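You operate a simulated robot arm through the tools that you are given. There is no shell and no other tool.

Carry out the task below with a simulated robot arm. There is one attempt and no reset: what you move stays moved.

Task
Put things in order on the island. At the end: the yellow sponge from the island is in the red bucket; the green brush from the island is on the white box (marked "CRAFTS"); the red socks from the island stands where the yellow sponge stood; the white carton (marked "WIPES") from the island stands where the red socks stood; whatever was shut is shut again. Leave all else as you found it, and nothing knocked over.

The check looks at the end state, three seconds after you hand in, the way a careful person would. Anything else that was tipped, shoved, dropped, spilled or broken makes it a failure.

Robot
A 6-joint arm with a two-finger parallel gripper, fixed in place. Base frame: the origin is on the floor under the middle of its stand, x ahead of it, y to its left, z up; the work surface is at about z = 80. Units: cm, degrees, N and s.
With the tool pointing down near the work surface it reaches from about 24 to 64 cm from the base axis. Its first joint turns from -66.0 to 66.0 degrees. Payload 2.7 kg.
The tool frame sits at the grasp point between the pads (the TCP): z along the fingers, y along the line on which they close. The tips reach 2.3 cm beyond it. Largest opening 9.4 cm; finger width 3.8, thickness 1; the body of the gripper, 5.4 by 9.6 cm, starts 3.9 cm behind the TCP.
Orientation is told as [roll, pitch, yaw] about the base's x, y, z axes, in that order, counted from this pose: with the fingers straight down and closing along the base's y, the tool's x points along the base's -x, its y along +y and its z along -z.

Tools
- The arm moves only by the tool play_rows. Its argument "motion" is one flat list of numbers, 7 for each row, row after row: the closure, from 0 (fully open) to 1 (shut), then the shift along the tool's x, y, z in units of 150 mm (1.0 is 150 mm), then the turn, a rotation vector about the tool's x, y, z in units of 120 degrees (1.0 is 120 degrees). In form: [fingers, dx, dy, dz, ax, ay, az, fingers, dx, dy, dz, ax, ay, az, ...]. A call has 1 to 20 rows; each row is the pose to reach, as a shift and turn from the pose commanded when the call began, along the tool's axes at that moment. A call with a number of a shift or a turn outside -1 to 1 is refused whole. Rows are played at 5 a second. More than 5 cm and 8.6 degrees between two rows, or a gripper value outside its range, and nothing of the call is played. Where a pose cannot be reached the arm comes as near as it can. A force on the tool above 40 N (or 10 N above the force at the start of the call, whichever is more), or a blocked arm, ends the call early, and 0.2 s more pass. Each finger travels about 4.5 cm/s and halts on what it meets, pressing with about 24 N; the grip force reading is that of the motor and also rises with nothing between the fingers. The clock runs only during rows and for 0.2 s after the last one: add rows that repeat a pose to give the fingers time. It gives the time, the measured TCP pose, the force on the tool (base axes), the opening and the grip force at its end, in the units of the frame above (readings bear some noise), with the torque about the TCP (base axes, N m) and any sound that the robot's microphone picked up, and new pictures: "show" is both (left out), scene, wrist or none.
- Cameras (640 x 400 px; columns grow to the right, rows downward): "scene" is fixed at [7.69, -43.38, 139.68]; the picture's right is [0.77, -0.64, 0.00], its down [-0.41, -0.49, -0.77] and it looks along [0.50, 0.59, -0.64] (base axes); focal length 323 px, centre (320, 200). "wrist" rides on the gripper at [8.6, 1.6, -7.4] in the tool frame; the picture's right is [-0.18, 0.98, 0.00], its down [-0.58, -0.11, -0.81] and it looks along [-0.79, -0.15, 0.59] (tool axes); focal length 243 px, centre (320, 200). There is no depth. A picture from a camera that has moved, and an enlarged one, comes with that camera's place and axes in the base frame and with its lens.
- close_up(camera, box): a new picture of the part [left, top, right, bottom] of that camera's present view, enlarged. No time passes.
- finish_job(): hands the job in; it is judged then, once.

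Nothing tells you positions but the pictures and the camera data. Unless the task says otherwise, let go and move clear before handing in.

The tools are called after "Emit:" by a JSON object that holds its "name" and its "arguments". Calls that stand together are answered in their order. play_rows: Moves the arm, as the interface text tells. Its arguments: {"type":"object","properties":{"motion":{"type":"array","items":{"type":"number"}},"show":{"type":"string","enum":["both","scene","wrist","none"]}},"required":["motion"]} The other tools are called the same way: close_up (camera, box) takes an enlarged picture of a part of a camera's view; finish_job () hands the job in.

At the start:

```text
clock: 0.0
ee_pos: [35.21, -11.43, 114.13]
ee_rot: [0.1, 0.0, 0.0]
contact_force: [0.7, -1.3, -0.3]
ft_torque: [0.0, 0.0, 0.02]
width: 9.39
gripper_force: 0.2
```

scene: 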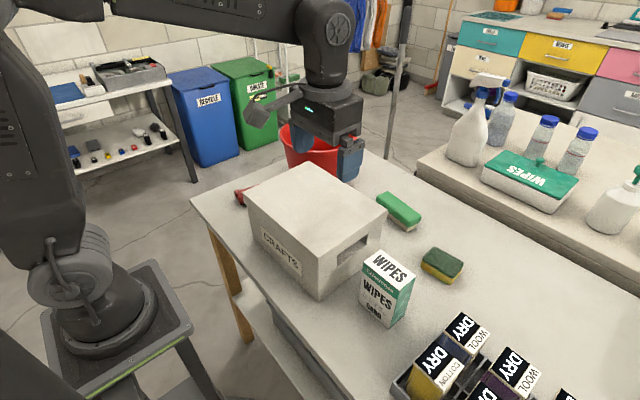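
wrist: 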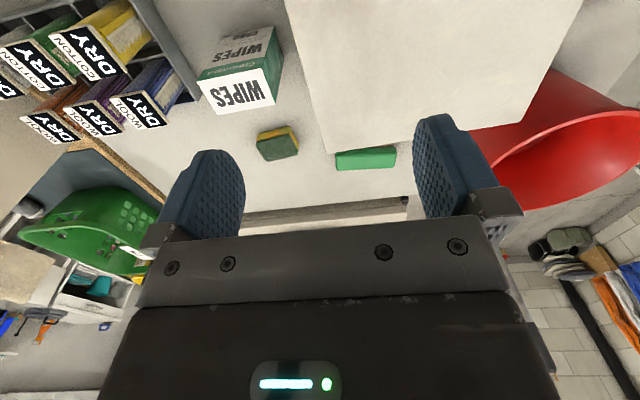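

I see an island with a CRAFTS box, a red bucket behind it, a green brush, a sponge, a WIPES carton and a tray of DRY boxes; the red socks seem to be partly hidden behind the box. I'll look closer first.

Emit:
{"name": "close_up", "arguments": {"camera": "scene", "box": [180, 100, 480, 300]}}

Emit:
{"name": "close_up", "arguments": {"camera": "wrist", "box": [160, 0, 640, 300]}}

Emit:
{"name": "close_up", "arguments": {"camera": "scene", "box": [340, 220, 640, 400]}}

```text
2.00 times, centred on (330, 200) of scene
camera zoom: at [7.69, -43.38, 139.68], right [0.77, -0.64, 0.0], down [-0.41, -0.49, -0.77], along [0.5, 0.59, -0.64], focal length 647 px, centre (300, 200)
```

zoom: 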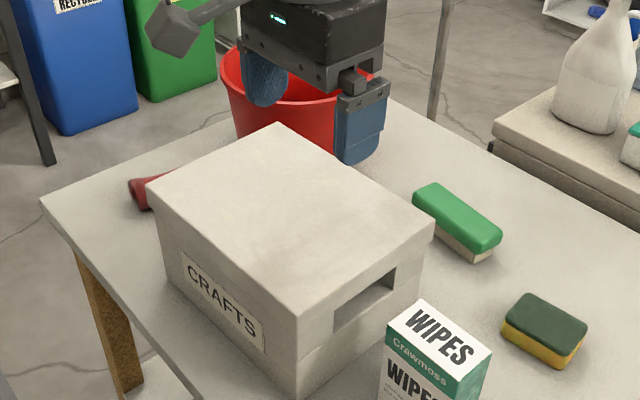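

```text
1.33 times, centred on (400, 150) of wrist
camera zoom: at [26.6, -9.71, 121.57], right [0.18, 0.98, 0.0], down [0.58, -0.11, 0.81], along [0.79, -0.15, -0.59], focal length 324 px, centre (213, 267)
```

zoom: 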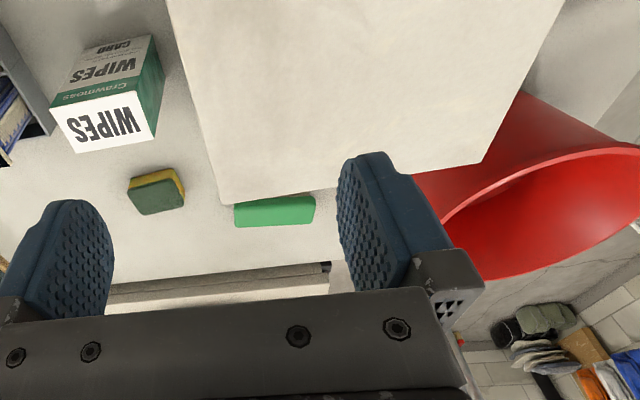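

```text
2.13 times, centred on (490, 310) of scene
camera zoom: at [7.69, -43.38, 139.68], right [0.77, -0.64, 0.0], down [-0.41, -0.49, -0.77], along [0.5, 0.59, -0.64], focal length 690 px, centre (-43, -35)
```

zoom: 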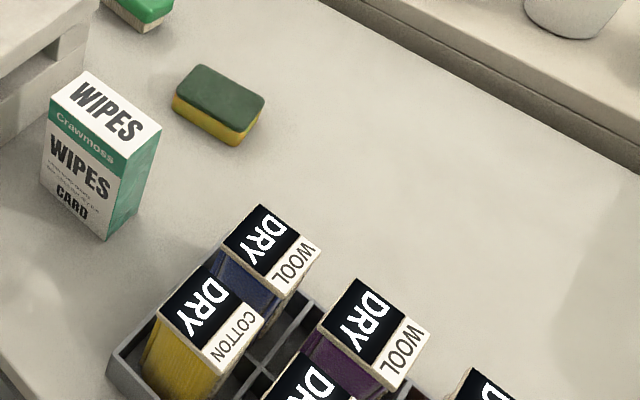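

The box is about x 32–52, y −12–14, top z≈93. The sponge is near (58.7,−25), the brush near (64,−7.5), the carton near (41.7,−23) and the socks near (37,26). I'll raise the arm and move left for a better view of the bucket and socks.

Emit:
{"name": "play_rows", "arguments": {"motion": [0, 0.1, 0.25, -0.1, 0, 0, 0, 0, 0.2, 0.5, -0.2, 0, 0, 0, 0, 0.3, 0.75, -0.3, 0, 0, 0, 0, 0.4, 1.0, -0.4, 0, 0, 0, 0, 0.4, 1.0, -0.4, 0, 0, 0], "show": "both"}}

```text
clock: 1.2
ee_pos: [29.47, 3.42, 119.88]
ee_rot: [0.0, 0.0, 0.0]
contact_force: [0.0, -0.7, 0.7]
ft_torque: [0.02, -0.01, 0.01]
width: 9.39
gripper_force: 0.0
camera wrist: at [20.79, 5.22, 127.43], right [0.18, 0.98, 0.0], down [0.58, -0.11, 0.81], along [0.79, -0.15, -0.59], focal length 243 px, centre (320, 200)
```

scene: 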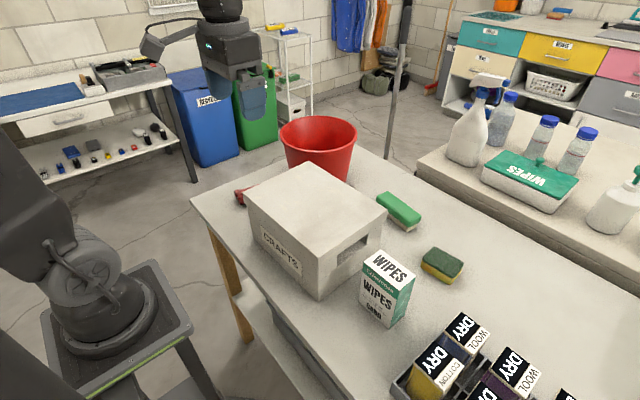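
wrist: 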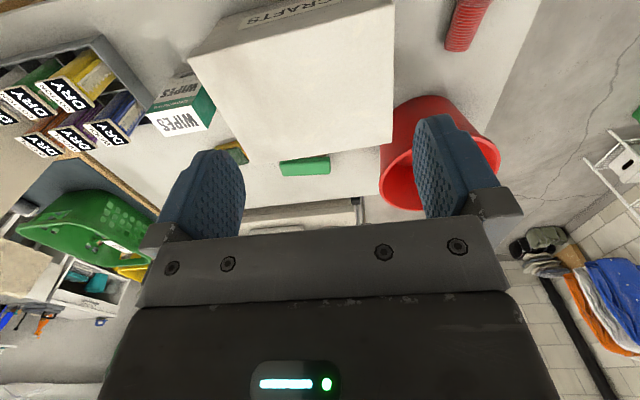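

Emit:
{"name": "close_up", "arguments": {"camera": "scene", "box": [220, 90, 420, 215]}}

Emit:
{"name": "close_up", "arguments": {"camera": "wrist", "box": [360, 0, 600, 150]}}

```text
3.20 times, centred on (320, 152) of scene
camera zoom: at [7.69, -43.38, 139.68], right [0.77, -0.64, 0.0], down [-0.41, -0.49, -0.77], along [0.5, 0.59, -0.64], focal length 1035 px, centre (320, 352)
```

zoom: 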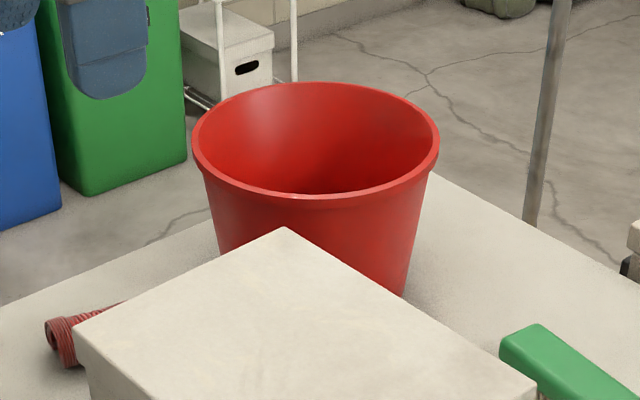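

```text
2.67 times, centred on (480, 75) of wrist
camera zoom: at [20.79, 5.22, 127.43], right [0.18, 0.98, 0.0], down [0.58, -0.11, 0.81], along [0.79, -0.15, -0.59], focal length 647 px, centre (-107, 533)
```

zoom: 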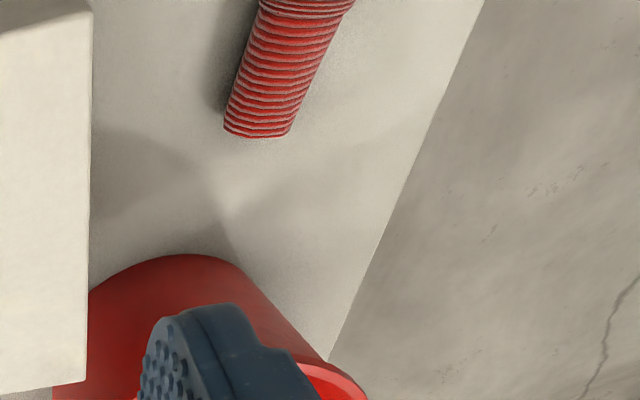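

The red socks are a rolled pair lying near (39.5,25), with the long axis along x. The bucket is open, centred near (60,20.5), with its rim at about z 95. Next I go toward the sponge for a close view.

Emit:
{"name": "play_rows", "arguments": {"motion": [0, -0.186, -0.186, 0.06, 0, 0, 0, 0, -0.373, -0.373, 0.12, 0, 0, 0, 0, -0.56, -0.56, 0.18, 0, 0, 0, 0, -0.746, -0.746, 0.24, 0, 0, 0, 0, -0.933, -0.933, 0.3, 0, 0, 0], "show": "none"}}

Emit:
{"name": "play_rows", "arguments": {"motion": [0, -0.18, -0.186, 0.15, 0, 0, 0, 0, -0.36, -0.373, 0.3, 0, 0, 0, 0, -0.54, -0.56, 0.5, 0, 0, 0, 0, -0.72, -0.746, 0.7, 0, 0, 0, 0, -0.9, -0.95, 0.9, 0, 0, 0, 0, -0.9, -0.95, 0.9, 0, 0, 0], "show": "both"}}

```text
clock: 2.4
ee_pos: [43.47, -10.22, 115.55]
ee_rot: [0.0, 0.0, -0.1]
contact_force: [-0.8, 0.3, -0.1]
ft_torque: [0.0, 0.01, 0.06]
width: 9.4
gripper_force: 0.0
```

```text
refused: row 5 steps farther than a row can; nothing moved
```

The last row was too large a step, so I'll repeat the move with smaller steps.

Emit:
{"name": "play_rows", "arguments": {"motion": [0, -0.15, -0.158, 0.15, 0, 0, 0, 0, -0.3, -0.317, 0.3, 0, 0, 0, 0, -0.45, -0.475, 0.45, 0, 0, 0, 0, -0.6, -0.633, 0.6, 0, 0, 0, 0, -0.75, -0.79, 0.75, 0, 0, 0, 0, -0.9, -0.95, 0.9, 0, 0, 0, 0, -0.9, -0.95, 0.9, 0, 0, 0], "show": "both"}}

```text
clock: 4.0
ee_pos: [56.8, -24.65, 102.4]
ee_rot: [0.0, 0.0, 0.0]
contact_force: [0.2, -0.1, -0.7]
ft_torque: [0.01, -0.03, 0.0]
width: 9.41
gripper_force: 0.1
camera wrist: at [48.13, -23.06, 109.79], right [0.18, 0.98, 0.0], down [0.58, -0.11, 0.81], along [0.79, -0.15, -0.59], focal length 243 px, centre (320, 200)
```

scene: 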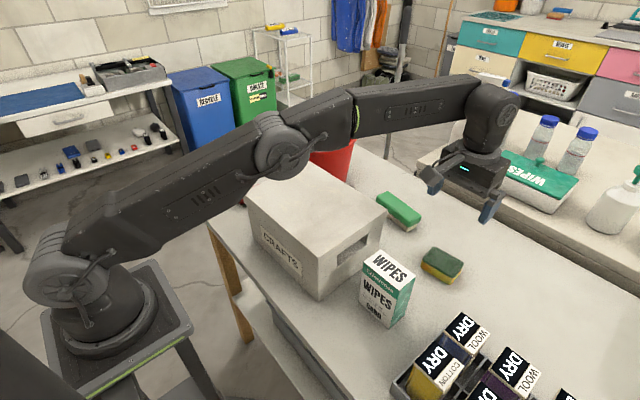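
wrist: 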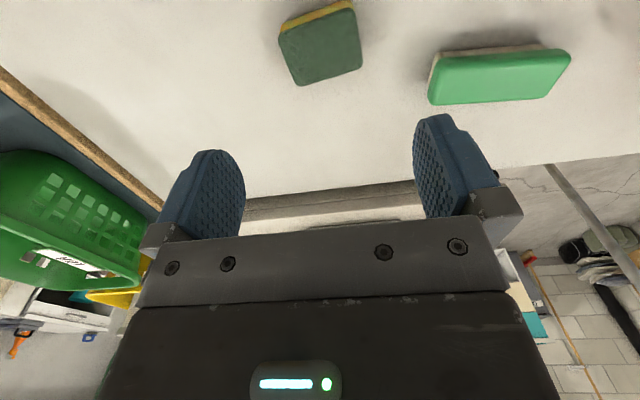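

The sponge and brush are both visible ahead of the gripper. I'll enlarge this view to measure them.

Emit:
{"name": "close_up", "arguments": {"camera": "wrist", "box": [260, 0, 420, 100]}}

Emit:
{"name": "close_up", "arguments": {"camera": "wrist", "box": [410, 20, 610, 145]}}

Emit:
{"name": "close_up", "arguments": {"camera": "scene", "box": [360, 170, 520, 320]}}

```text
4.00 times, centred on (340, 50) of wrist
camera zoom: at [48.13, -23.06, 109.79], right [0.18, 0.98, 0.0], down [0.58, -0.11, 0.81], along [0.79, -0.15, -0.59], focal length 970 px, centre (240, 800)
```

zoom: 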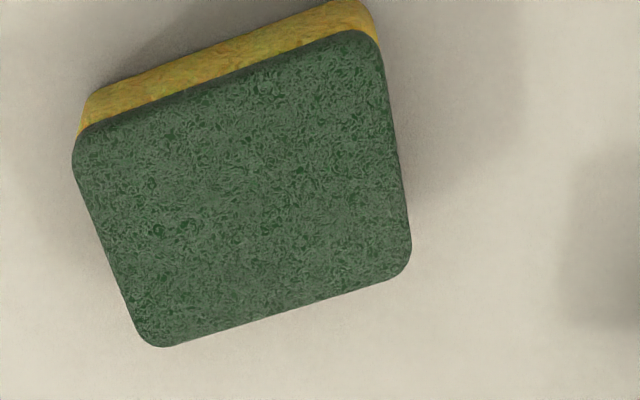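

```text
3.20 times, centred on (510, 82) of wrist
camera zoom: at [48.13, -23.06, 109.79], right [0.18, 0.98, 0.0], down [0.58, -0.11, 0.81], along [0.79, -0.15, -0.59], focal length 776 px, centre (-288, 576)
```

zoom: 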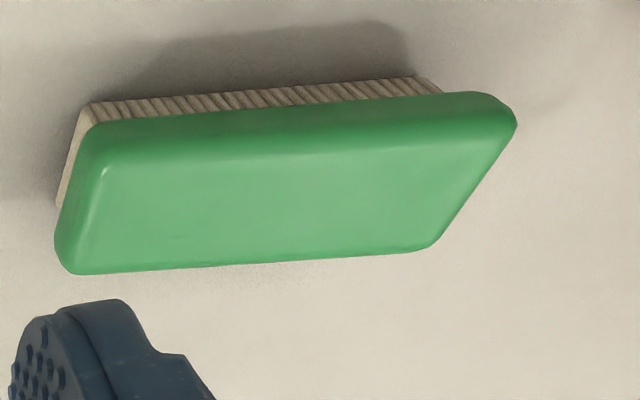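

```text
2.67 times, centred on (440, 245) of scene
camera zoom: at [7.69, -43.38, 139.68], right [0.77, -0.64, 0.0], down [-0.41, -0.49, -0.77], along [0.5, 0.59, -0.64], focal length 862 px, centre (0, 80)
```

zoom: 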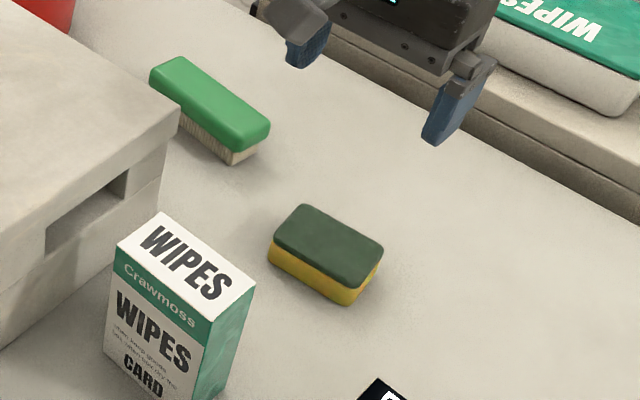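

The sponge's centre is about (59.1,−24.9), 7.5 cm along y by 5.3 cm along x, with yaw about +7° and its top at z≈82.8. I descend with a matching yaw and check alignment before going around it.

Emit:
{"name": "play_rows", "arguments": {"motion": [0, -0.01, -0.006, 0.2, 0, 0, -0.015, 0, -0.02, -0.012, 0.4, 0, 0, -0.03, 0, -0.03, -0.018, 0.6, 0, 0, -0.045, 0, -0.04, -0.023, 0.8, 0, 0, -0.058, 0, -0.04, -0.023, 0.8, 0, 0, -0.058], "show": "both"}}

```text
clock: 5.2
ee_pos: [57.33, -24.74, 90.35]
ee_rot: [0.0, 0.0, 7.0]
contact_force: [-0.8, 0.8, -0.8]
ft_torque: [-0.01, 0.03, 0.0]
width: 9.41
gripper_force: 0.0
camera wrist: at [48.46, -24.19, 97.71], right [0.06, 1.0, 0.0], down [0.59, -0.04, 0.81], along [0.8, -0.05, -0.59], focal length 243 px, centre (320, 200)
```

scene: 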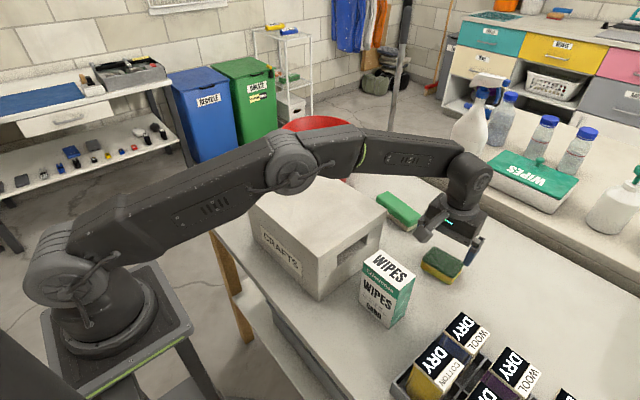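
wrist: 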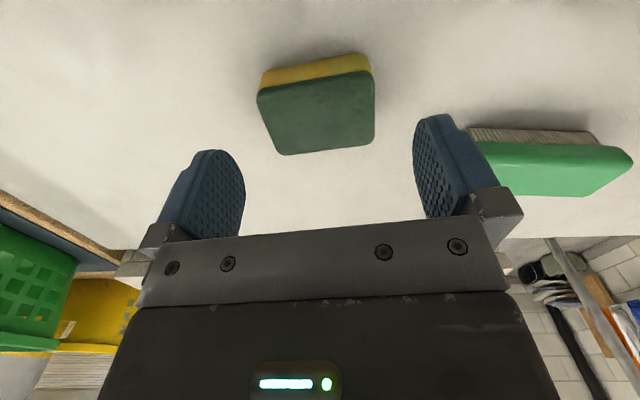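

The sponge is aligned between the fingers. I lower around it and close.

Emit:
{"name": "play_rows", "arguments": {"motion": [0, -0.015, -0.01, 0.2, 0, 0, 0, 0, -0.031, -0.02, 0.4, 0, 0, 0, 0, -0.031, -0.02, 0.5, 0, 0, 0, 0, -0.031, -0.02, 0.5, 0, 0, 0], "show": "both"}}

```text
clock: 6.2
ee_pos: [57.94, -25.08, 82.77]
ee_rot: [-0.1, 0.0, 7.1]
contact_force: [-0.4, 0.1, 0.9]
ft_torque: [0.02, 0.05, -0.02]
width: 9.43
gripper_force: 0.1
camera wrist: at [49.12, -24.41, 90.26], right [0.06, 1.0, 0.0], down [0.59, -0.04, 0.81], along [0.8, -0.05, -0.59], focal length 243 px, centre (320, 200)
```

scene: 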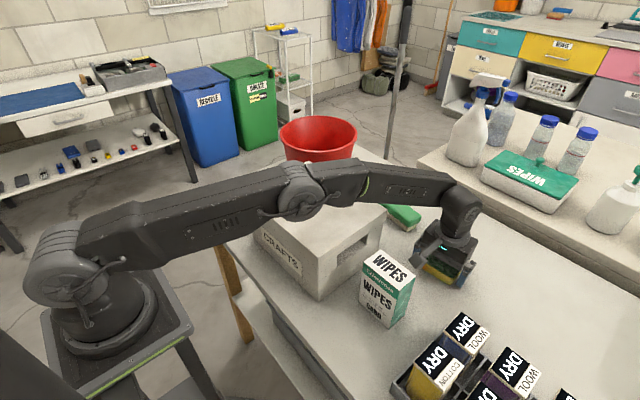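
wrist: 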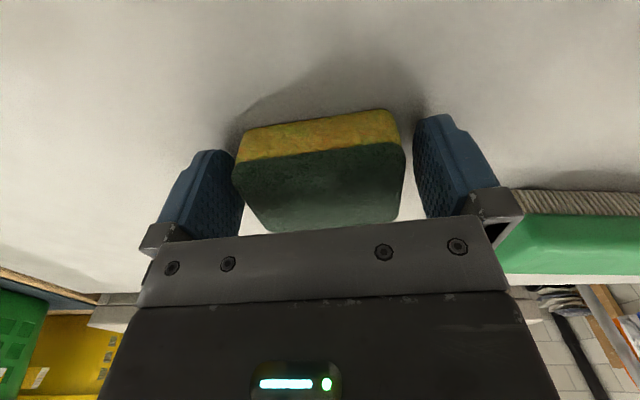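

The sponge sits squarely between the pads, centred at about (58.8,−25.0). I close on it.

Emit:
{"name": "play_rows", "arguments": {"motion": [0.3, 0, 0, 0, 0, 0, 0, 0.6, 0, 0, 0, 0, 0, 0, 1, 0, 0, 0, 0, 0, 0, 1, 0, 0, 0, 0, 0, 0, 1, 0, 0, 0, 0, 0, 0], "show": "wrist"}}

```text
clock: 7.4
ee_pos: [57.97, -25.02, 82.89]
ee_rot: [-0.1, 0.0, 7.1]
contact_force: [0.0, 0.3, 0.1]
ft_torque: [0.0, -0.02, 0.06]
width: 7.66
gripper_force: 24.5
camera wrist: at [49.12, -24.41, 90.28], right [0.06, 1.0, 0.0], down [0.59, -0.04, 0.81], along [0.8, -0.05, -0.59], focal length 243 px, centre (320, 200)
```

wrist: 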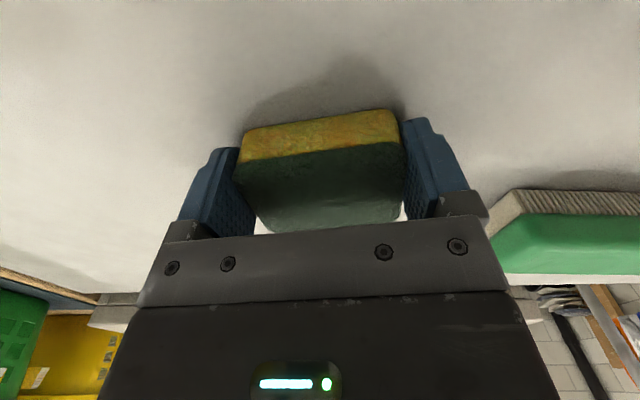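

The sponge is gripped (7.66 cm). I lift straight up, then carry it toward the bucket.

Emit:
{"name": "play_rows", "arguments": {"motion": [1, 0, 0, -0.1, 0, 0, 0, 1, 0, 0, -0.3, 0, 0, 0, 1, 0, 0, -0.55, 0, 0, 0, 1, 0, 0, -0.8, 0, 0, 0, 1, 0, 0, -1, 0, 0, 0], "show": "none"}}

Emit:
{"name": "play_rows", "arguments": {"motion": [1, 0.08, 0.1, -0.2, 0, 0, 0, 1, 0.16, 0.25, -0.4, 0, 0, 0, 1, 0.2, 0.5, -0.5, 0, 0, 0, 1, 0.2, 0.75, -0.5, 0, 0, 0, 1, 0.2, 1.0, -0.5, 0, 0, 0], "show": "both"}}

```text
clock: 8.6
ee_pos: [57.96, -25.02, 97.7]
ee_rot: [0.0, 0.1, 6.9]
contact_force: [0.0, 0.3, -0.4]
ft_torque: [-0.01, 0.01, -0.02]
width: 7.61
gripper_force: 24.0
```

```text
clock: 9.8
ee_pos: [53.2, -10.6, 105.1]
ee_rot: [0.0, 0.0, 7.0]
contact_force: [0.4, -0.2, -0.9]
ft_torque: [0.0, 0.01, -0.03]
width: 7.63
gripper_force: 24.1
camera wrist: at [44.4, -10.01, 112.48], right [0.06, 1.0, 0.0], down [0.59, -0.04, 0.81], along [0.8, -0.05, -0.59], focal length 243 px, centre (320, 200)
```

scene: 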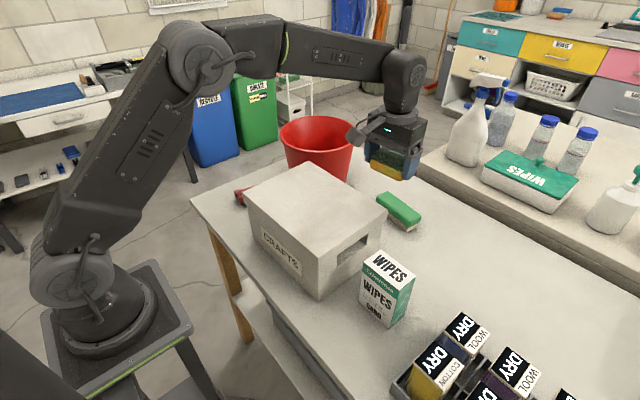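
wrist: 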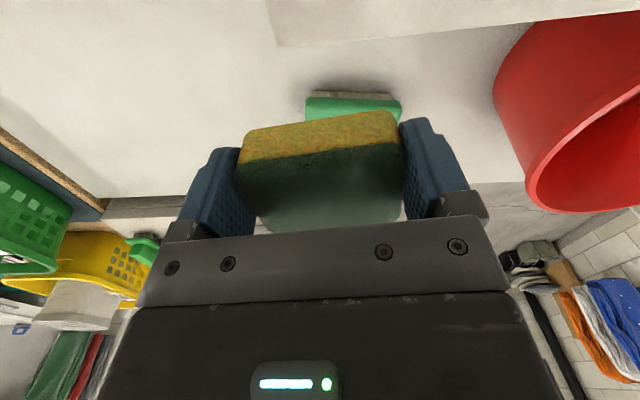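

The sponge is held firmly. I continue over to the bucket at z≈105.

Emit:
{"name": "play_rows", "arguments": {"motion": [1, -0.074, 0.246, 0, 0, 0, 0, 1, -0.148, 0.49, 0, 0, 0, 0, 1, -0.222, 0.74, 0, 0, 0, 0, 1, -0.296, 0.985, 0, 0, 0, 0], "show": "wrist"}}

Emit:
{"name": "play_rows", "arguments": {"motion": [1, -0.074, 0.246, 0, 0, 0, 0, 1, -0.148, 0.49, 0, 0, 0, 0, 1, -0.222, 0.74, 0, 0, 0, 0, 1, -0.296, 0.985, 0, 0, 0, 0, 1, -0.296, 0.985, 0, 0, 0, 0], "show": "both"}}

```text
clock: 10.8
ee_pos: [55.94, 4.35, 105.03]
ee_rot: [0.0, -0.1, 6.9]
contact_force: [1.1, 0.0, -1.1]
ft_torque: [0.01, -0.01, 0.0]
width: 7.66
gripper_force: 24.1
camera wrist: at [47.12, 5.02, 112.45], right [0.06, 1.0, 0.0], down [0.59, -0.04, 0.81], along [0.8, -0.05, -0.59], focal length 243 px, centre (320, 200)
```

wrist: 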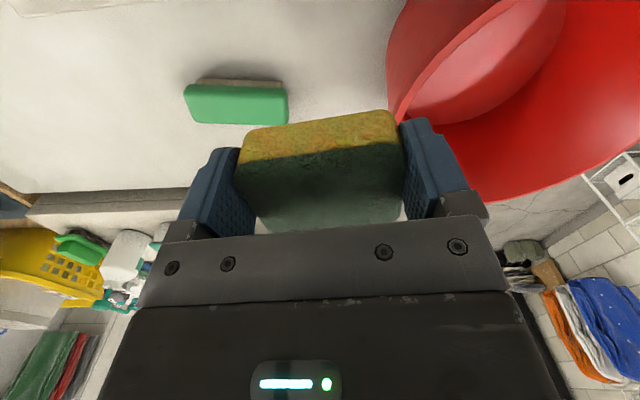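

```text
clock: 12.0
ee_pos: [58.38, 19.82, 105.09]
ee_rot: [-0.1, 0.1, 6.9]
contact_force: [-0.5, 0.5, 0.3]
ft_torque: [0.01, 0.0, 0.0]
width: 7.67
gripper_force: 23.9
camera wrist: at [49.76, 20.53, 112.48], right [0.06, 1.0, 0.0], down [0.59, -0.04, 0.81], along [0.8, -0.05, -0.59], focal length 243 px, centre (320, 200)
```

scene: 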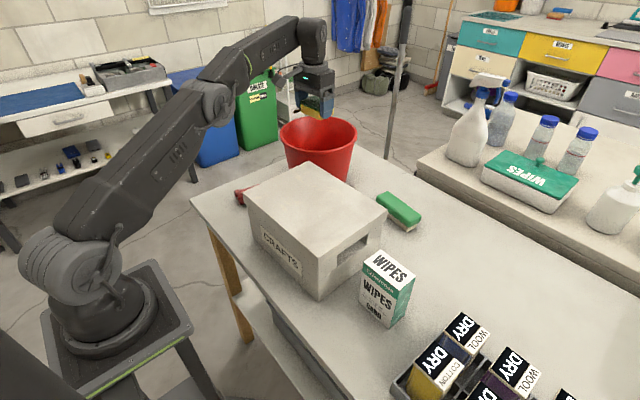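
wrist: 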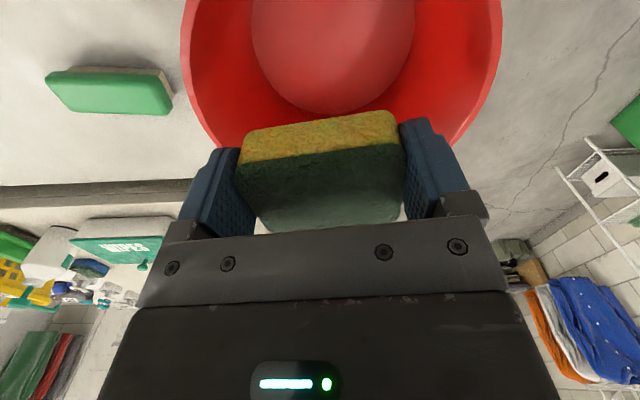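

The bucket's axis is about (61,21.3), and the sponge is over its mouth. I lower it inside before letting go.

Emit:
{"name": "play_rows", "arguments": {"motion": [1, -0.03, 0.036, 0.2, 0, 0, 0, 1, -0.063, 0.073, 0.4, 0, 0, 0, 1, -0.063, 0.073, 0.65, 0, 0, 0, 1, -0.063, 0.073, 0.9, 0, 0, 0, 1, -0.063, 0.073, 0.95, 0, 0, 0, 1, -0.063, 0.073, 0.95, 0, 0, 0], "show": "both"}}

```text
clock: 13.4
ee_pos: [58.99, 20.87, 90.79]
ee_rot: [0.0, 0.0, 7.1]
contact_force: [-0.2, 0.1, -0.6]
ft_torque: [-0.01, 0.02, 0.02]
width: 7.65
gripper_force: 23.8
camera wrist: at [50.15, 21.49, 98.1], right [0.06, 1.0, 0.0], down [0.59, -0.04, 0.81], along [0.8, -0.05, -0.59], focal length 243 px, centre (320, 200)
```

scene: 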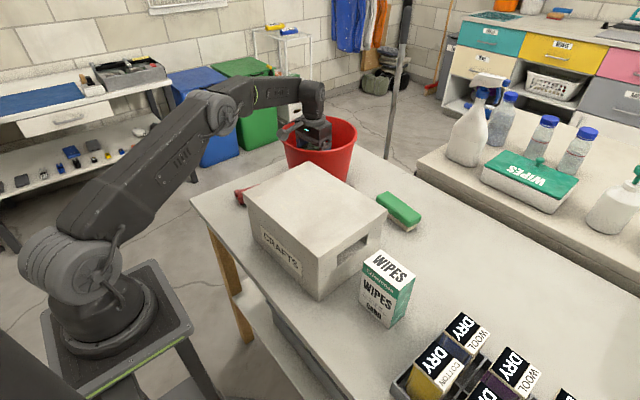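
wrist: 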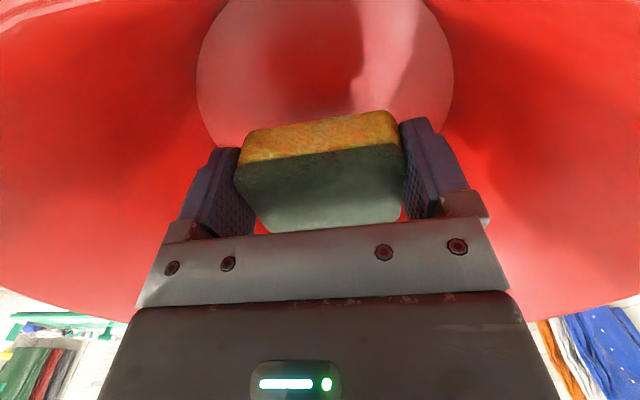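

The sponge is well inside the bucket with nothing touching. I open the gripper here.

Emit:
{"name": "play_rows", "arguments": {"motion": [0.5, 0, 0, 0, 0, 0, 0, 0, 0, 0, 0, 0, 0, 0, 0, 0, 0, 0, 0, 0, 0, 0, 0, 0, 0, 0, 0, 0], "show": "wrist"}}

```text
clock: 14.4
ee_pos: [58.84, 20.85, 90.72]
ee_rot: [0.0, 0.0, 7.0]
contact_force: [0.1, -0.4, -0.2]
ft_torque: [-0.01, 0.0, 0.0]
width: 9.38
gripper_force: 0.0
camera wrist: at [50.15, 21.5, 98.15], right [0.06, 1.0, 0.0], down [0.59, -0.04, 0.81], along [0.8, -0.05, -0.59], focal length 243 px, centre (320, 200)
```

wrist: 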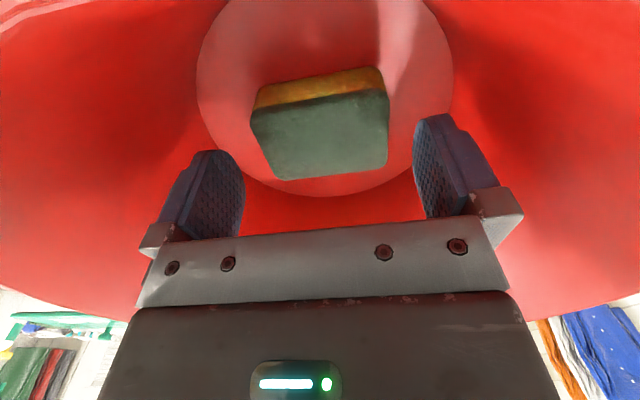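

The sponge rests flat in the bucket. I rise clear and head back toward the socks to look.

Emit:
{"name": "play_rows", "arguments": {"motion": [0, 0, 0, -0.25, 0, 0, 0, 0, 0, 0, -0.55, 0, 0, 0, 0, 0, 0, -0.8, 0, 0, 0, 0, 0, 0, -1, 0, 0, 0], "show": "none"}}

Emit:
{"name": "play_rows", "arguments": {"motion": [0, 0.25, 0.03, 0, 0, 0, 0.03, 0, 0.5, 0.09, 0, 0, 0, 0.06, 0, 0.75, 0.15, 0, 0, 0, 0.09, 0, 0.97, 0.35, 0, 0, 0, 0.117, 0, 1.0, 0.5, 0, 0, 0, 0.117], "show": "wrist"}}

```text
clock: 15.4
ee_pos: [58.48, 20.64, 104.48]
ee_rot: [0.0, 0.1, 7.0]
contact_force: [-1.0, -0.3, -0.2]
ft_torque: [0.01, 0.03, 0.0]
width: 9.41
gripper_force: 0.0
out of reach, approached as far as the arm can: row 4
```

```text
clock: 16.6
ee_pos: [42.6, 26.29, 104.7]
ee_rot: [0.0, 0.0, -7.2]
contact_force: [-0.7, -0.8, -0.1]
ft_torque: [0.01, 0.0, -0.03]
width: 9.42
gripper_force: 0.0
camera wrist: at [34.25, 28.99, 112.19], right [0.3, 0.95, 0.0], down [0.56, -0.18, 0.81], along [0.77, -0.25, -0.59], focal length 243 px, centre (320, 200)
```

wrist: 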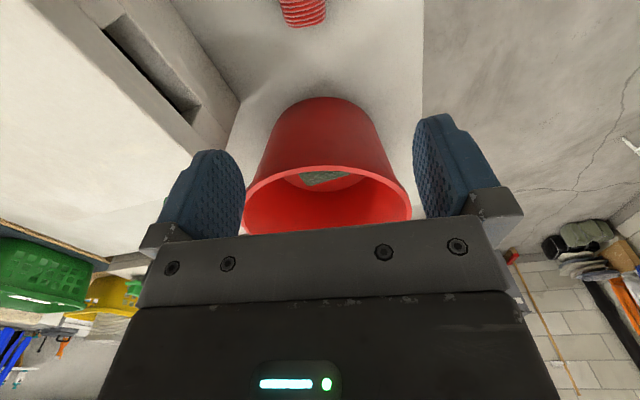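

The socks are just ahead at the top of the view. I back off toward the base so they come into view fully.

Emit:
{"name": "play_rows", "arguments": {"motion": [0, 0.2, -0.035, 0.07, 0, 0, 0, 0, 0.4, -0.07, 0.14, 0, 0, 0, 0, 0.59, -0.106, 0.2, 0, 0, 0, 0, 0.59, -0.106, 0.2, 0, 0, 0], "show": "both"}}

```text
clock: 17.6
ee_pos: [33.72, 26.03, 101.77]
ee_rot: [-0.1, 0.0, -7.1]
contact_force: [-0.6, 0.3, -0.1]
ft_torque: [0.02, 0.01, 0.0]
width: 9.4
gripper_force: 0.0
camera wrist: at [25.35, 28.65, 109.24], right [0.3, 0.95, 0.0], down [0.56, -0.18, 0.81], along [0.77, -0.24, -0.59], focal length 243 px, centre (320, 200)
```

scene: 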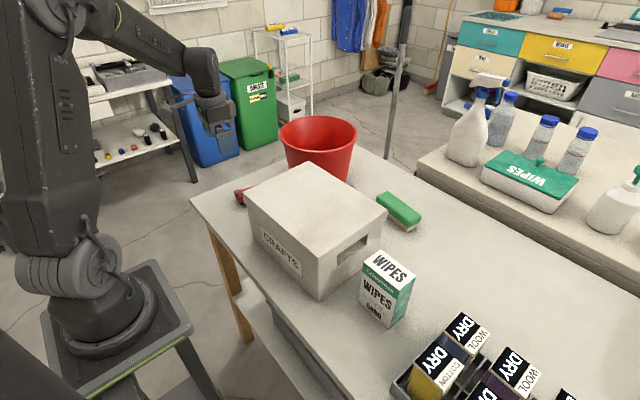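
wrist: 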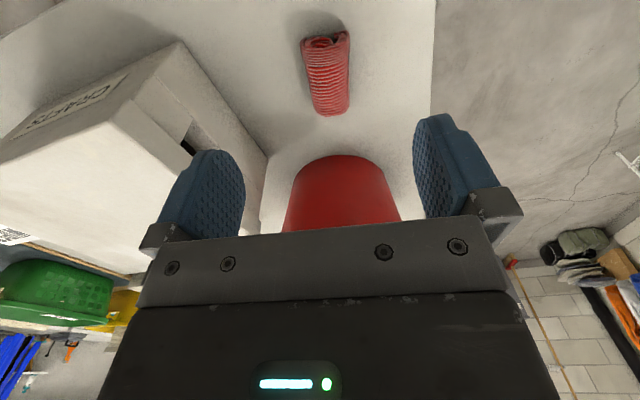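

Emit:
{"name": "close_up", "arguments": {"camera": "wrist", "box": [230, 10, 430, 135]}}

```text
3.20 times, centred on (330, 72) of wrist
camera zoom: at [25.35, 28.65, 109.24], right [0.3, 0.95, 0.0], down [0.56, -0.18, 0.81], along [0.77, -0.24, -0.59], focal length 776 px, centre (288, 608)
```

zoom: 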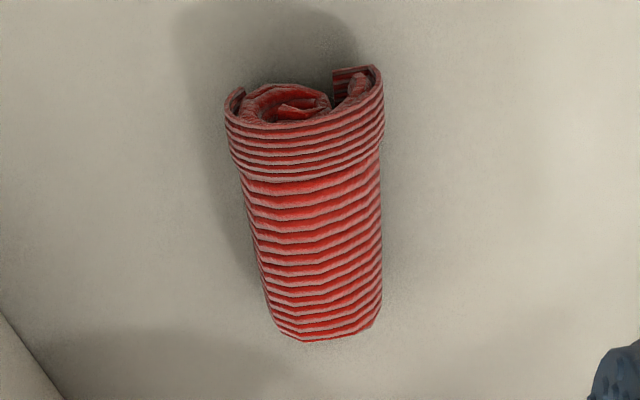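

The socks' axis runs from about (35.0,26.0) to (43.6,24.4), roughly 4.5 cm thick, centre (39.3,25.2), yaw about −10°. I move above them and pause to check.

Emit:
{"name": "play_rows", "arguments": {"motion": [0, -0.08, 0, 0.2, 0, 0, 0.01, 0, -0.16, 0, 0.4, 0, 0, 0.02, 0, -0.24, 0, 0.6, 0, 0, 0.027, 0, -0.308, -0.004, 0.8, 0, 0, 0.027, 0, -0.308, -0.004, 0.8, 0, 0, 0.027], "show": "both"}}

```text
clock: 18.8
ee_pos: [38.27, 25.07, 89.69]
ee_rot: [-0.1, 0.0, -10.4]
contact_force: [-0.1, 0.1, -0.7]
ft_torque: [-0.01, 0.0, 0.0]
width: 9.4
gripper_force: 0.1
camera wrist: at [30.04, 28.3, 97.17], right [0.36, 0.93, 0.0], down [0.55, -0.21, 0.81], along [0.75, -0.29, -0.59], focal length 243 px, centre (320, 200)
```

scene: 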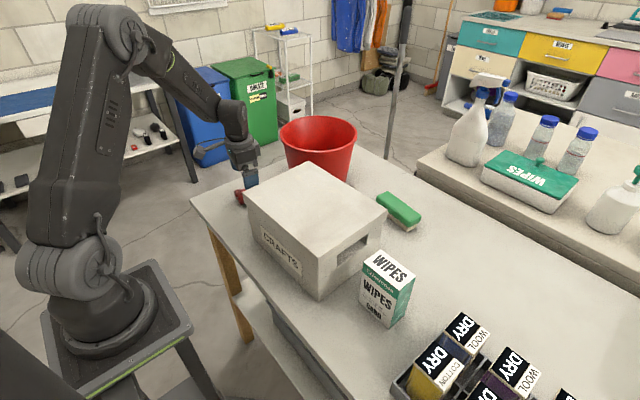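
wrist: 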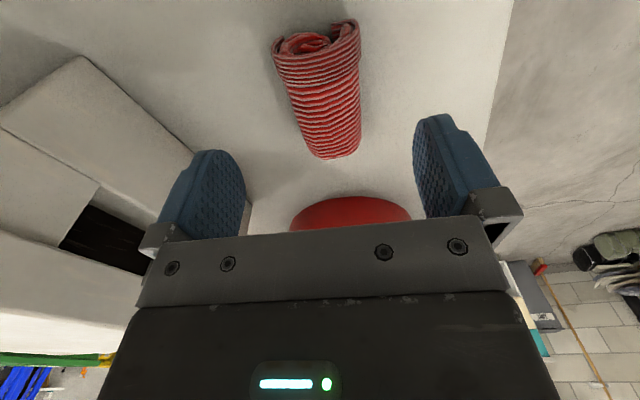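

Alignment is good; I shift slightly in +y, descend and grip the socks.

Emit:
{"name": "play_rows", "arguments": {"motion": [0, 0, 0.012, 0.15, 0, 0, 0, 0, 0, 0.023, 0.3, 0, 0, 0, 0, 0, 0.023, 0.46, 0, 0, 0, 0, 0, 0.023, 0.46, 0, 0, 0, 0.4, 0, 0.023, 0.46, 0, 0, 0, 0.8, 0, 0.023, 0.46, 0, 0, 0, 1, 0, 0.023, 0.46, 0, 0, 0, 1, 0, 0.023, 0.46, 0, 0, 0, 1, 0, 0.023, 0.46, 0, 0, 0], "show": "both"}}

```text
clock: 20.8
ee_pos: [38.16, 25.5, 82.75]
ee_rot: [0.1, 0.0, -10.3]
contact_force: [-0.3, 0.3, -1.0]
ft_torque: [0.02, 0.0, 0.0]
width: 5.25
gripper_force: 24.2
camera wrist: at [29.93, 28.68, 90.13], right [0.36, 0.93, 0.0], down [0.55, -0.21, 0.81], along [0.75, -0.29, -0.59], focal length 243 px, centre (320, 200)
```

scene: 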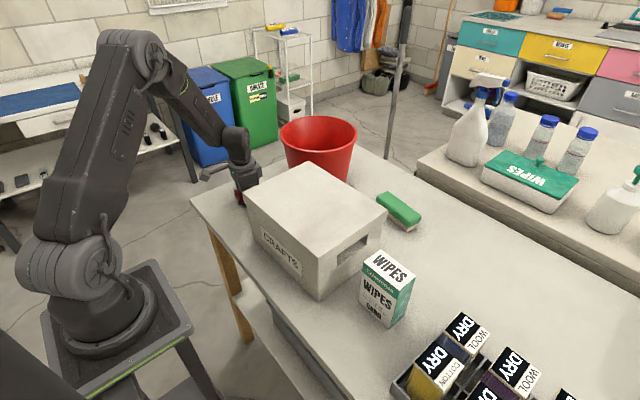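
wrist: 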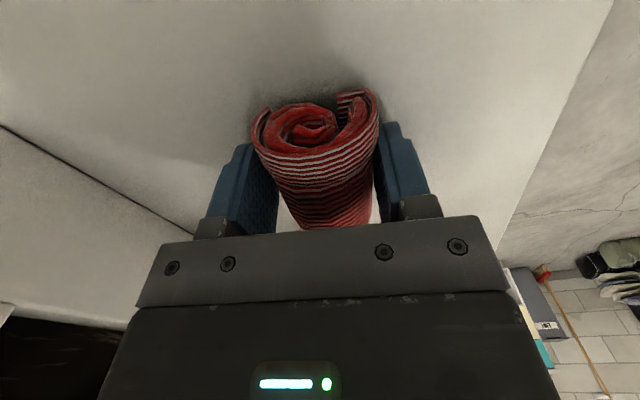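

The socks are gripped at 5.25 cm. I lift straight up, then carry them high over the box to the sponge's former spot.

Emit:
{"name": "play_rows", "arguments": {"motion": [1, 0, 0, -0.07, 0, 0, 0, 1, 0, 0, -0.25, 0, 0, 0, 1, 0, 0, -0.5, 0, 0, 0, 1, 0, 0, -0.75, 0, 0, 0, 1, 0, 0, -1, 0, 0, 0], "show": "wrist"}}

Emit:
{"name": "play_rows", "arguments": {"motion": [1, -0.11, -0.21, -0.12, 0, 0, 0, 1, -0.22, -0.43, -0.24, 0, 0, 0, 1, -0.33, -0.65, -0.36, 0, 0, 0, 1, -0.43, -0.871, -0.467, 0, 0, 0], "show": "none"}}

Emit:
{"name": "play_rows", "arguments": {"motion": [1, -0.156, -0.21, 0, 0, 0, 0, 1, -0.312, -0.42, 0, 0, 0, 0, 1, -0.47, -0.63, 0, 0, 0, 0, 1, -0.626, -0.835, 0, 0, 0, 0], "show": "both"}}

```text
clock: 22.0
ee_pos: [37.9, 25.45, 97.64]
ee_rot: [0.0, -0.1, -10.4]
contact_force: [0.7, -0.2, 0.2]
ft_torque: [0.0, -0.01, 0.02]
width: 5.22
gripper_force: 24.5
camera wrist: at [29.65, 28.78, 105.11], right [0.36, 0.93, 0.0], down [0.55, -0.21, 0.81], along [0.75, -0.29, -0.59], focal length 243 px, centre (320, 200)
```

wrist: 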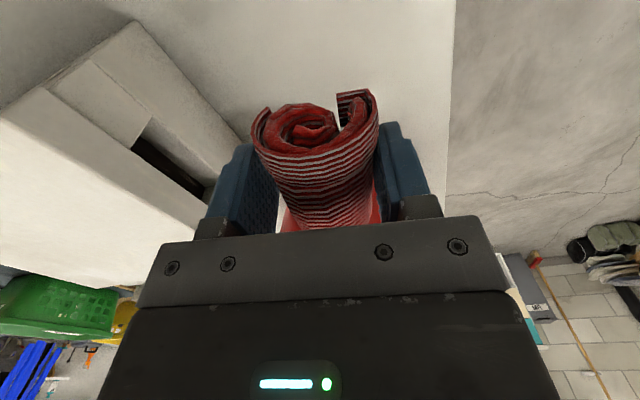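

```text
clock: 23.0
ee_pos: [42.1, 11.34, 104.5]
ee_rot: [0.0, 0.0, -10.3]
contact_force: [0.2, -0.3, 0.2]
ft_torque: [0.03, 0.01, 0.0]
width: 5.28
gripper_force: 24.1
```

```text
clock: 24.0
ee_pos: [49.29, -2.32, 104.68]
ee_rot: [0.1, 0.0, -10.3]
contact_force: [0.2, -0.3, -0.3]
ft_torque: [-0.03, 0.02, -0.01]
width: 5.23
gripper_force: 23.7
camera wrist: at [41.15, 0.91, 112.16], right [0.36, 0.93, 0.0], down [0.55, -0.21, 0.81], along [0.75, -0.29, -0.59], focal length 243 px, centre (320, 200)
```

scene: 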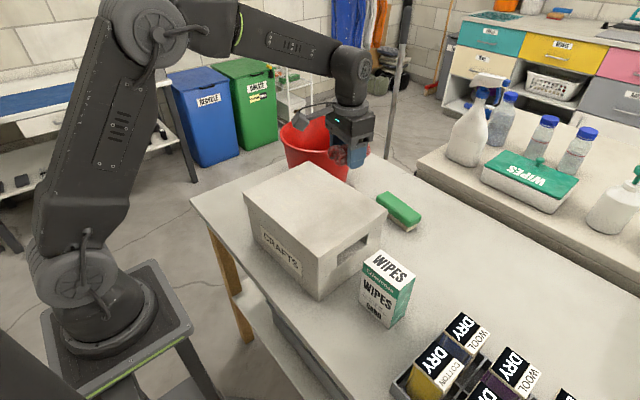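
wrist: 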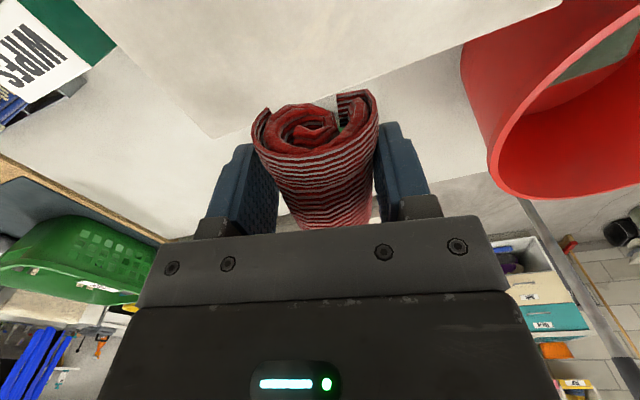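

The socks are still held as picked. I continue to above the sponge's old spot.

Emit:
{"name": "play_rows", "arguments": {"motion": [1, -0.132, -0.213, 0, 0, 0, 0, 1, -0.264, -0.427, 0, 0, 0, 0, 1, -0.396, -0.64, 0, 0, 0, 0, 1, -0.528, -0.853, 0, 0, 0, 0], "show": "none"}}

Emit:
{"name": "play_rows", "arguments": {"motion": [1, -0.095, -0.17, 0.15, 0, 0, 0, 1, -0.19, -0.345, 0.35, 0, 0, 0, 1, -0.284, -0.518, 0.55, 0, 0, 0, 1, -0.284, -0.518, 0.8, 0, 0, 0, 1, -0.284, -0.518, 0.9, 0, 0, 0, 1, -0.284, -0.518, 0.9, 0, 0, 0], "show": "both"}}

```text
clock: 25.0
ee_pos: [54.74, -16.66, 105.07]
ee_rot: [0.0, -0.1, -10.3]
contact_force: [0.3, -0.3, -0.9]
ft_torque: [0.02, 0.01, 0.0]
width: 5.26
gripper_force: 24.4
```

```text
clock: 26.4
ee_pos: [57.65, -25.18, 91.14]
ee_rot: [0.0, 0.1, -10.3]
contact_force: [0.5, -0.8, 0.4]
ft_torque: [-0.03, 0.0, -0.03]
width: 5.26
gripper_force: 24.0
camera wrist: at [49.41, -21.99, 98.54], right [0.36, 0.93, 0.0], down [0.55, -0.21, 0.81], along [0.75, -0.29, -0.59], focal length 243 px, centre (320, 200)
```

scene: 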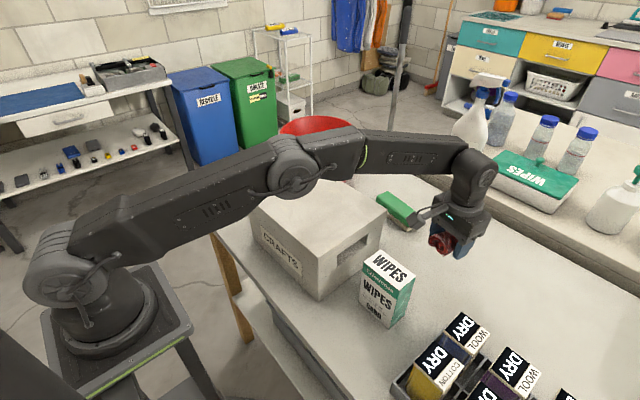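
wrist: 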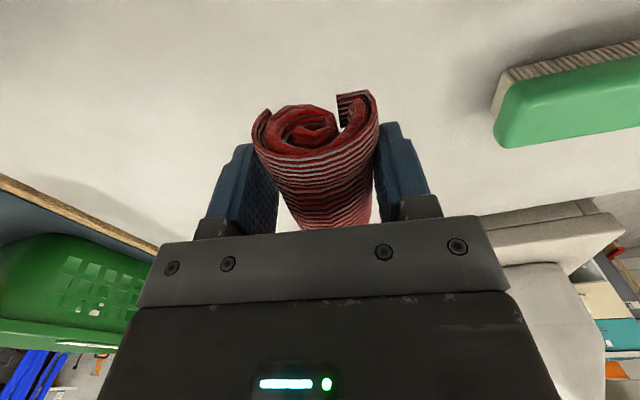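

The socks are poised above the sponge's spot. I lower them to the same height they were gripped at.

Emit:
{"name": "play_rows", "arguments": {"motion": [1, 0, 0.015, 0.2, 0, 0, 0, 1, 0, 0.029, 0.4, 0, 0, 0, 1, 0, 0.029, 0.5, 0, 0, 0, 1, 0, 0.029, 0.553, 0, 0, 0, 1, 0, 0.029, 0.553, 0, 0, 0], "show": "both"}}

```text
clock: 27.6
ee_pos: [57.59, -24.58, 82.95]
ee_rot: [0.0, 0.0, -10.3]
contact_force: [0.4, 0.2, -0.6]
ft_torque: [-0.01, 0.05, 0.01]
width: 5.26
gripper_force: 23.8
camera wrist: at [49.39, -21.46, 90.35], right [0.36, 0.93, 0.0], down [0.55, -0.21, 0.81], along [0.75, -0.29, -0.59], focal length 243 px, centre (320, 200)
```

scene: 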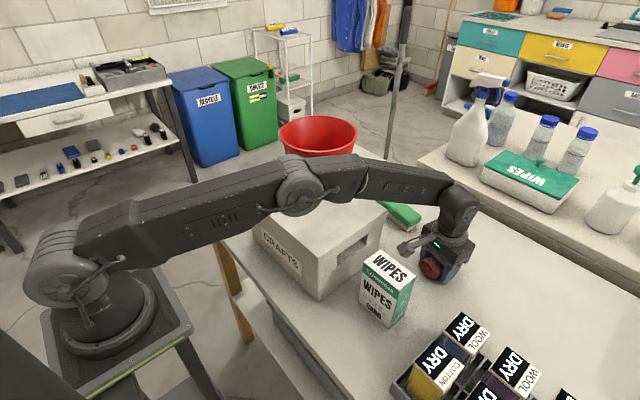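
wrist: 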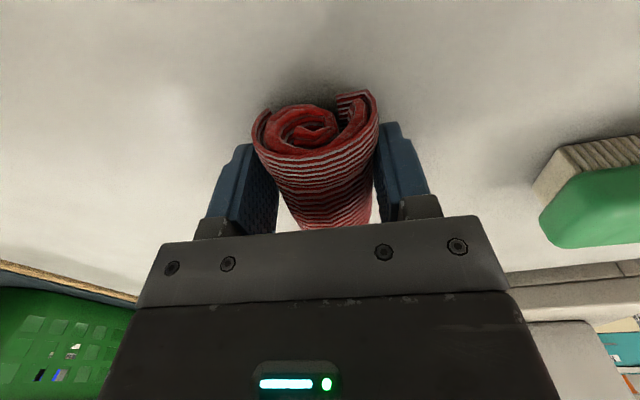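

Contact is close to zero. I lower the last 1.5 mm and open.

Emit:
{"name": "play_rows", "arguments": {"motion": [1, 0, 0, 0.01, 0, 0, 0, 1, 0, 0, 0.01, 0, 0, 0, 0.4, 0, 0, 0.01, 0, 0, 0, 0.2, 0, 0, 0.01, 0, 0, 0, 0, 0, 0, 0.01, 0, 0, 0, 0, 0, 0, 0.01, 0, 0, 0, 0, 0, 0, 0.01, 0, 0, 0], "show": "wrist"}}

```text
clock: 29.2
ee_pos: [57.57, -24.75, 82.78]
ee_rot: [0.0, 0.0, -10.3]
contact_force: [-0.1, -0.3, 0.5]
ft_torque: [-0.04, 0.03, 0.0]
width: 9.42
gripper_force: 0.0
camera wrist: at [49.33, -21.41, 90.24], right [0.36, 0.93, 0.0], down [0.55, -0.21, 0.81], along [0.75, -0.29, -0.59], focal length 243 px, centre (320, 200)
```

wrist: 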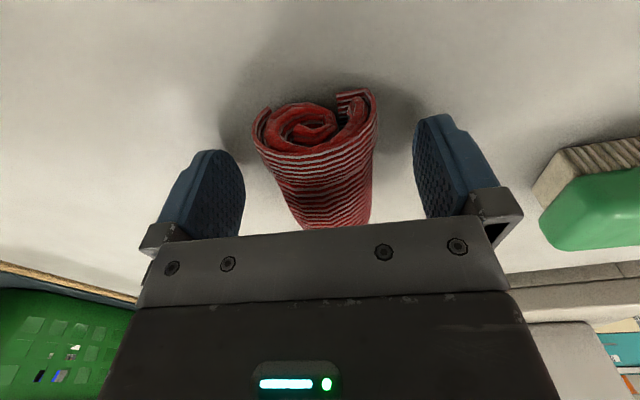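

The socks rest at the sponge's spot. I rise straight up, then back off to measure the carton with the wrist camera.

Emit:
{"name": "play_rows", "arguments": {"motion": [0, 0, 0, -0.2, 0, 0, 0, 0, 0, 0, -0.45, 0, 0, 0, 0, 0, 0, -0.7, 0, 0, 0, 0, 0, 0, -0.97, 0, 0, 0], "show": "wrist"}}

Emit:
{"name": "play_rows", "arguments": {"motion": [0, 0.22, 0.02, -0.2, 0, 0, -0.02, 0, 0.45, 0.06, -0.4, 0, 0, -0.04, 0, 0.7, 0.1, -0.55, 0, 0, -0.07, 0, 0.95, 0.15, -0.6, 0, 0, -0.086], "show": "none"}}

```text
clock: 30.2
ee_pos: [57.78, -24.37, 97.25]
ee_rot: [0.0, 0.1, -10.2]
contact_force: [0.0, -0.6, 0.3]
ft_torque: [0.0, 0.0, 0.04]
width: 9.39
gripper_force: 0.1
camera wrist: at [49.52, -21.24, 104.8], right [0.36, 0.93, 0.0], down [0.55, -0.21, 0.81], along [0.75, -0.29, -0.59], focal length 243 px, centre (320, 200)
```

wrist: 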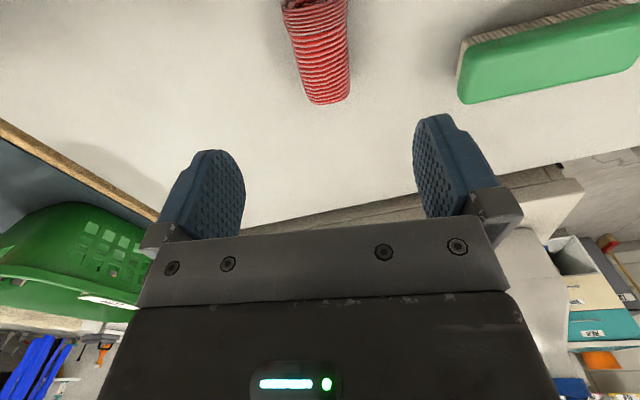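

```text
clock: 31.2
ee_pos: [44.27, -19.81, 106.27]
ee_rot: [0.0, 0.0, 0.2]
contact_force: [-0.6, 0.1, 0.4]
ft_torque: [-0.01, 0.03, 0.02]
width: 9.37
gripper_force: 0.0
```

The socks sit as intended. I move back to view the carton.

Emit:
{"name": "play_rows", "arguments": {"motion": [0, 0.25, -0.07, 0, 0, 0, 0, 0, 0.5, -0.14, 0, 0, 0, 0, 0, 0.75, -0.21, 0, 0, 0, 0, 0, 0.75, -0.21, 0, 0, 0, 0], "show": "both"}}

```text
clock: 32.2
ee_pos: [32.8, -23.12, 106.33]
ee_rot: [0.1, 0.0, 0.0]
contact_force: [0.3, -0.2, -0.3]
ft_torque: [0.0, -0.03, 0.02]
width: 9.42
gripper_force: 0.1
camera wrist: at [24.2, -21.36, 113.68], right [0.18, 0.98, 0.0], down [0.58, -0.11, 0.81], along [0.79, -0.15, -0.59], focal length 243 px, centre (320, 200)
```

scene: 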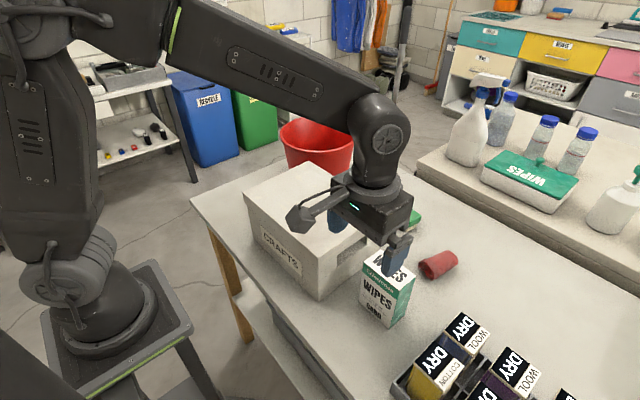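
wrist: 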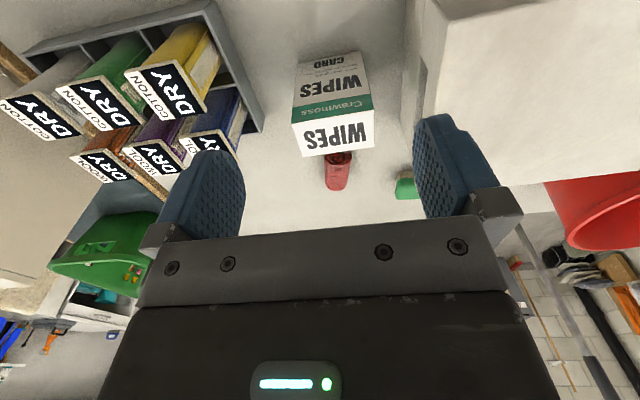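

Emit:
{"name": "close_up", "arguments": {"camera": "wrist", "box": [260, 40, 420, 200]}}

```text
2.50 times, centred on (340, 120) of wrist
camera zoom: at [24.2, -21.36, 113.68], right [0.18, 0.98, 0.0], down [0.58, -0.11, 0.81], along [0.79, -0.15, -0.59], focal length 606 px, centre (270, 400)
```

zoom: 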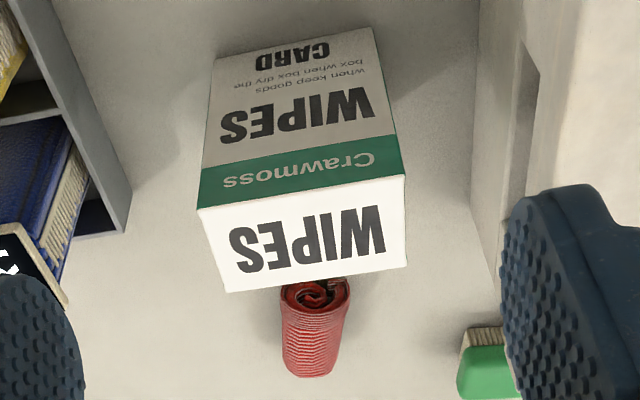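

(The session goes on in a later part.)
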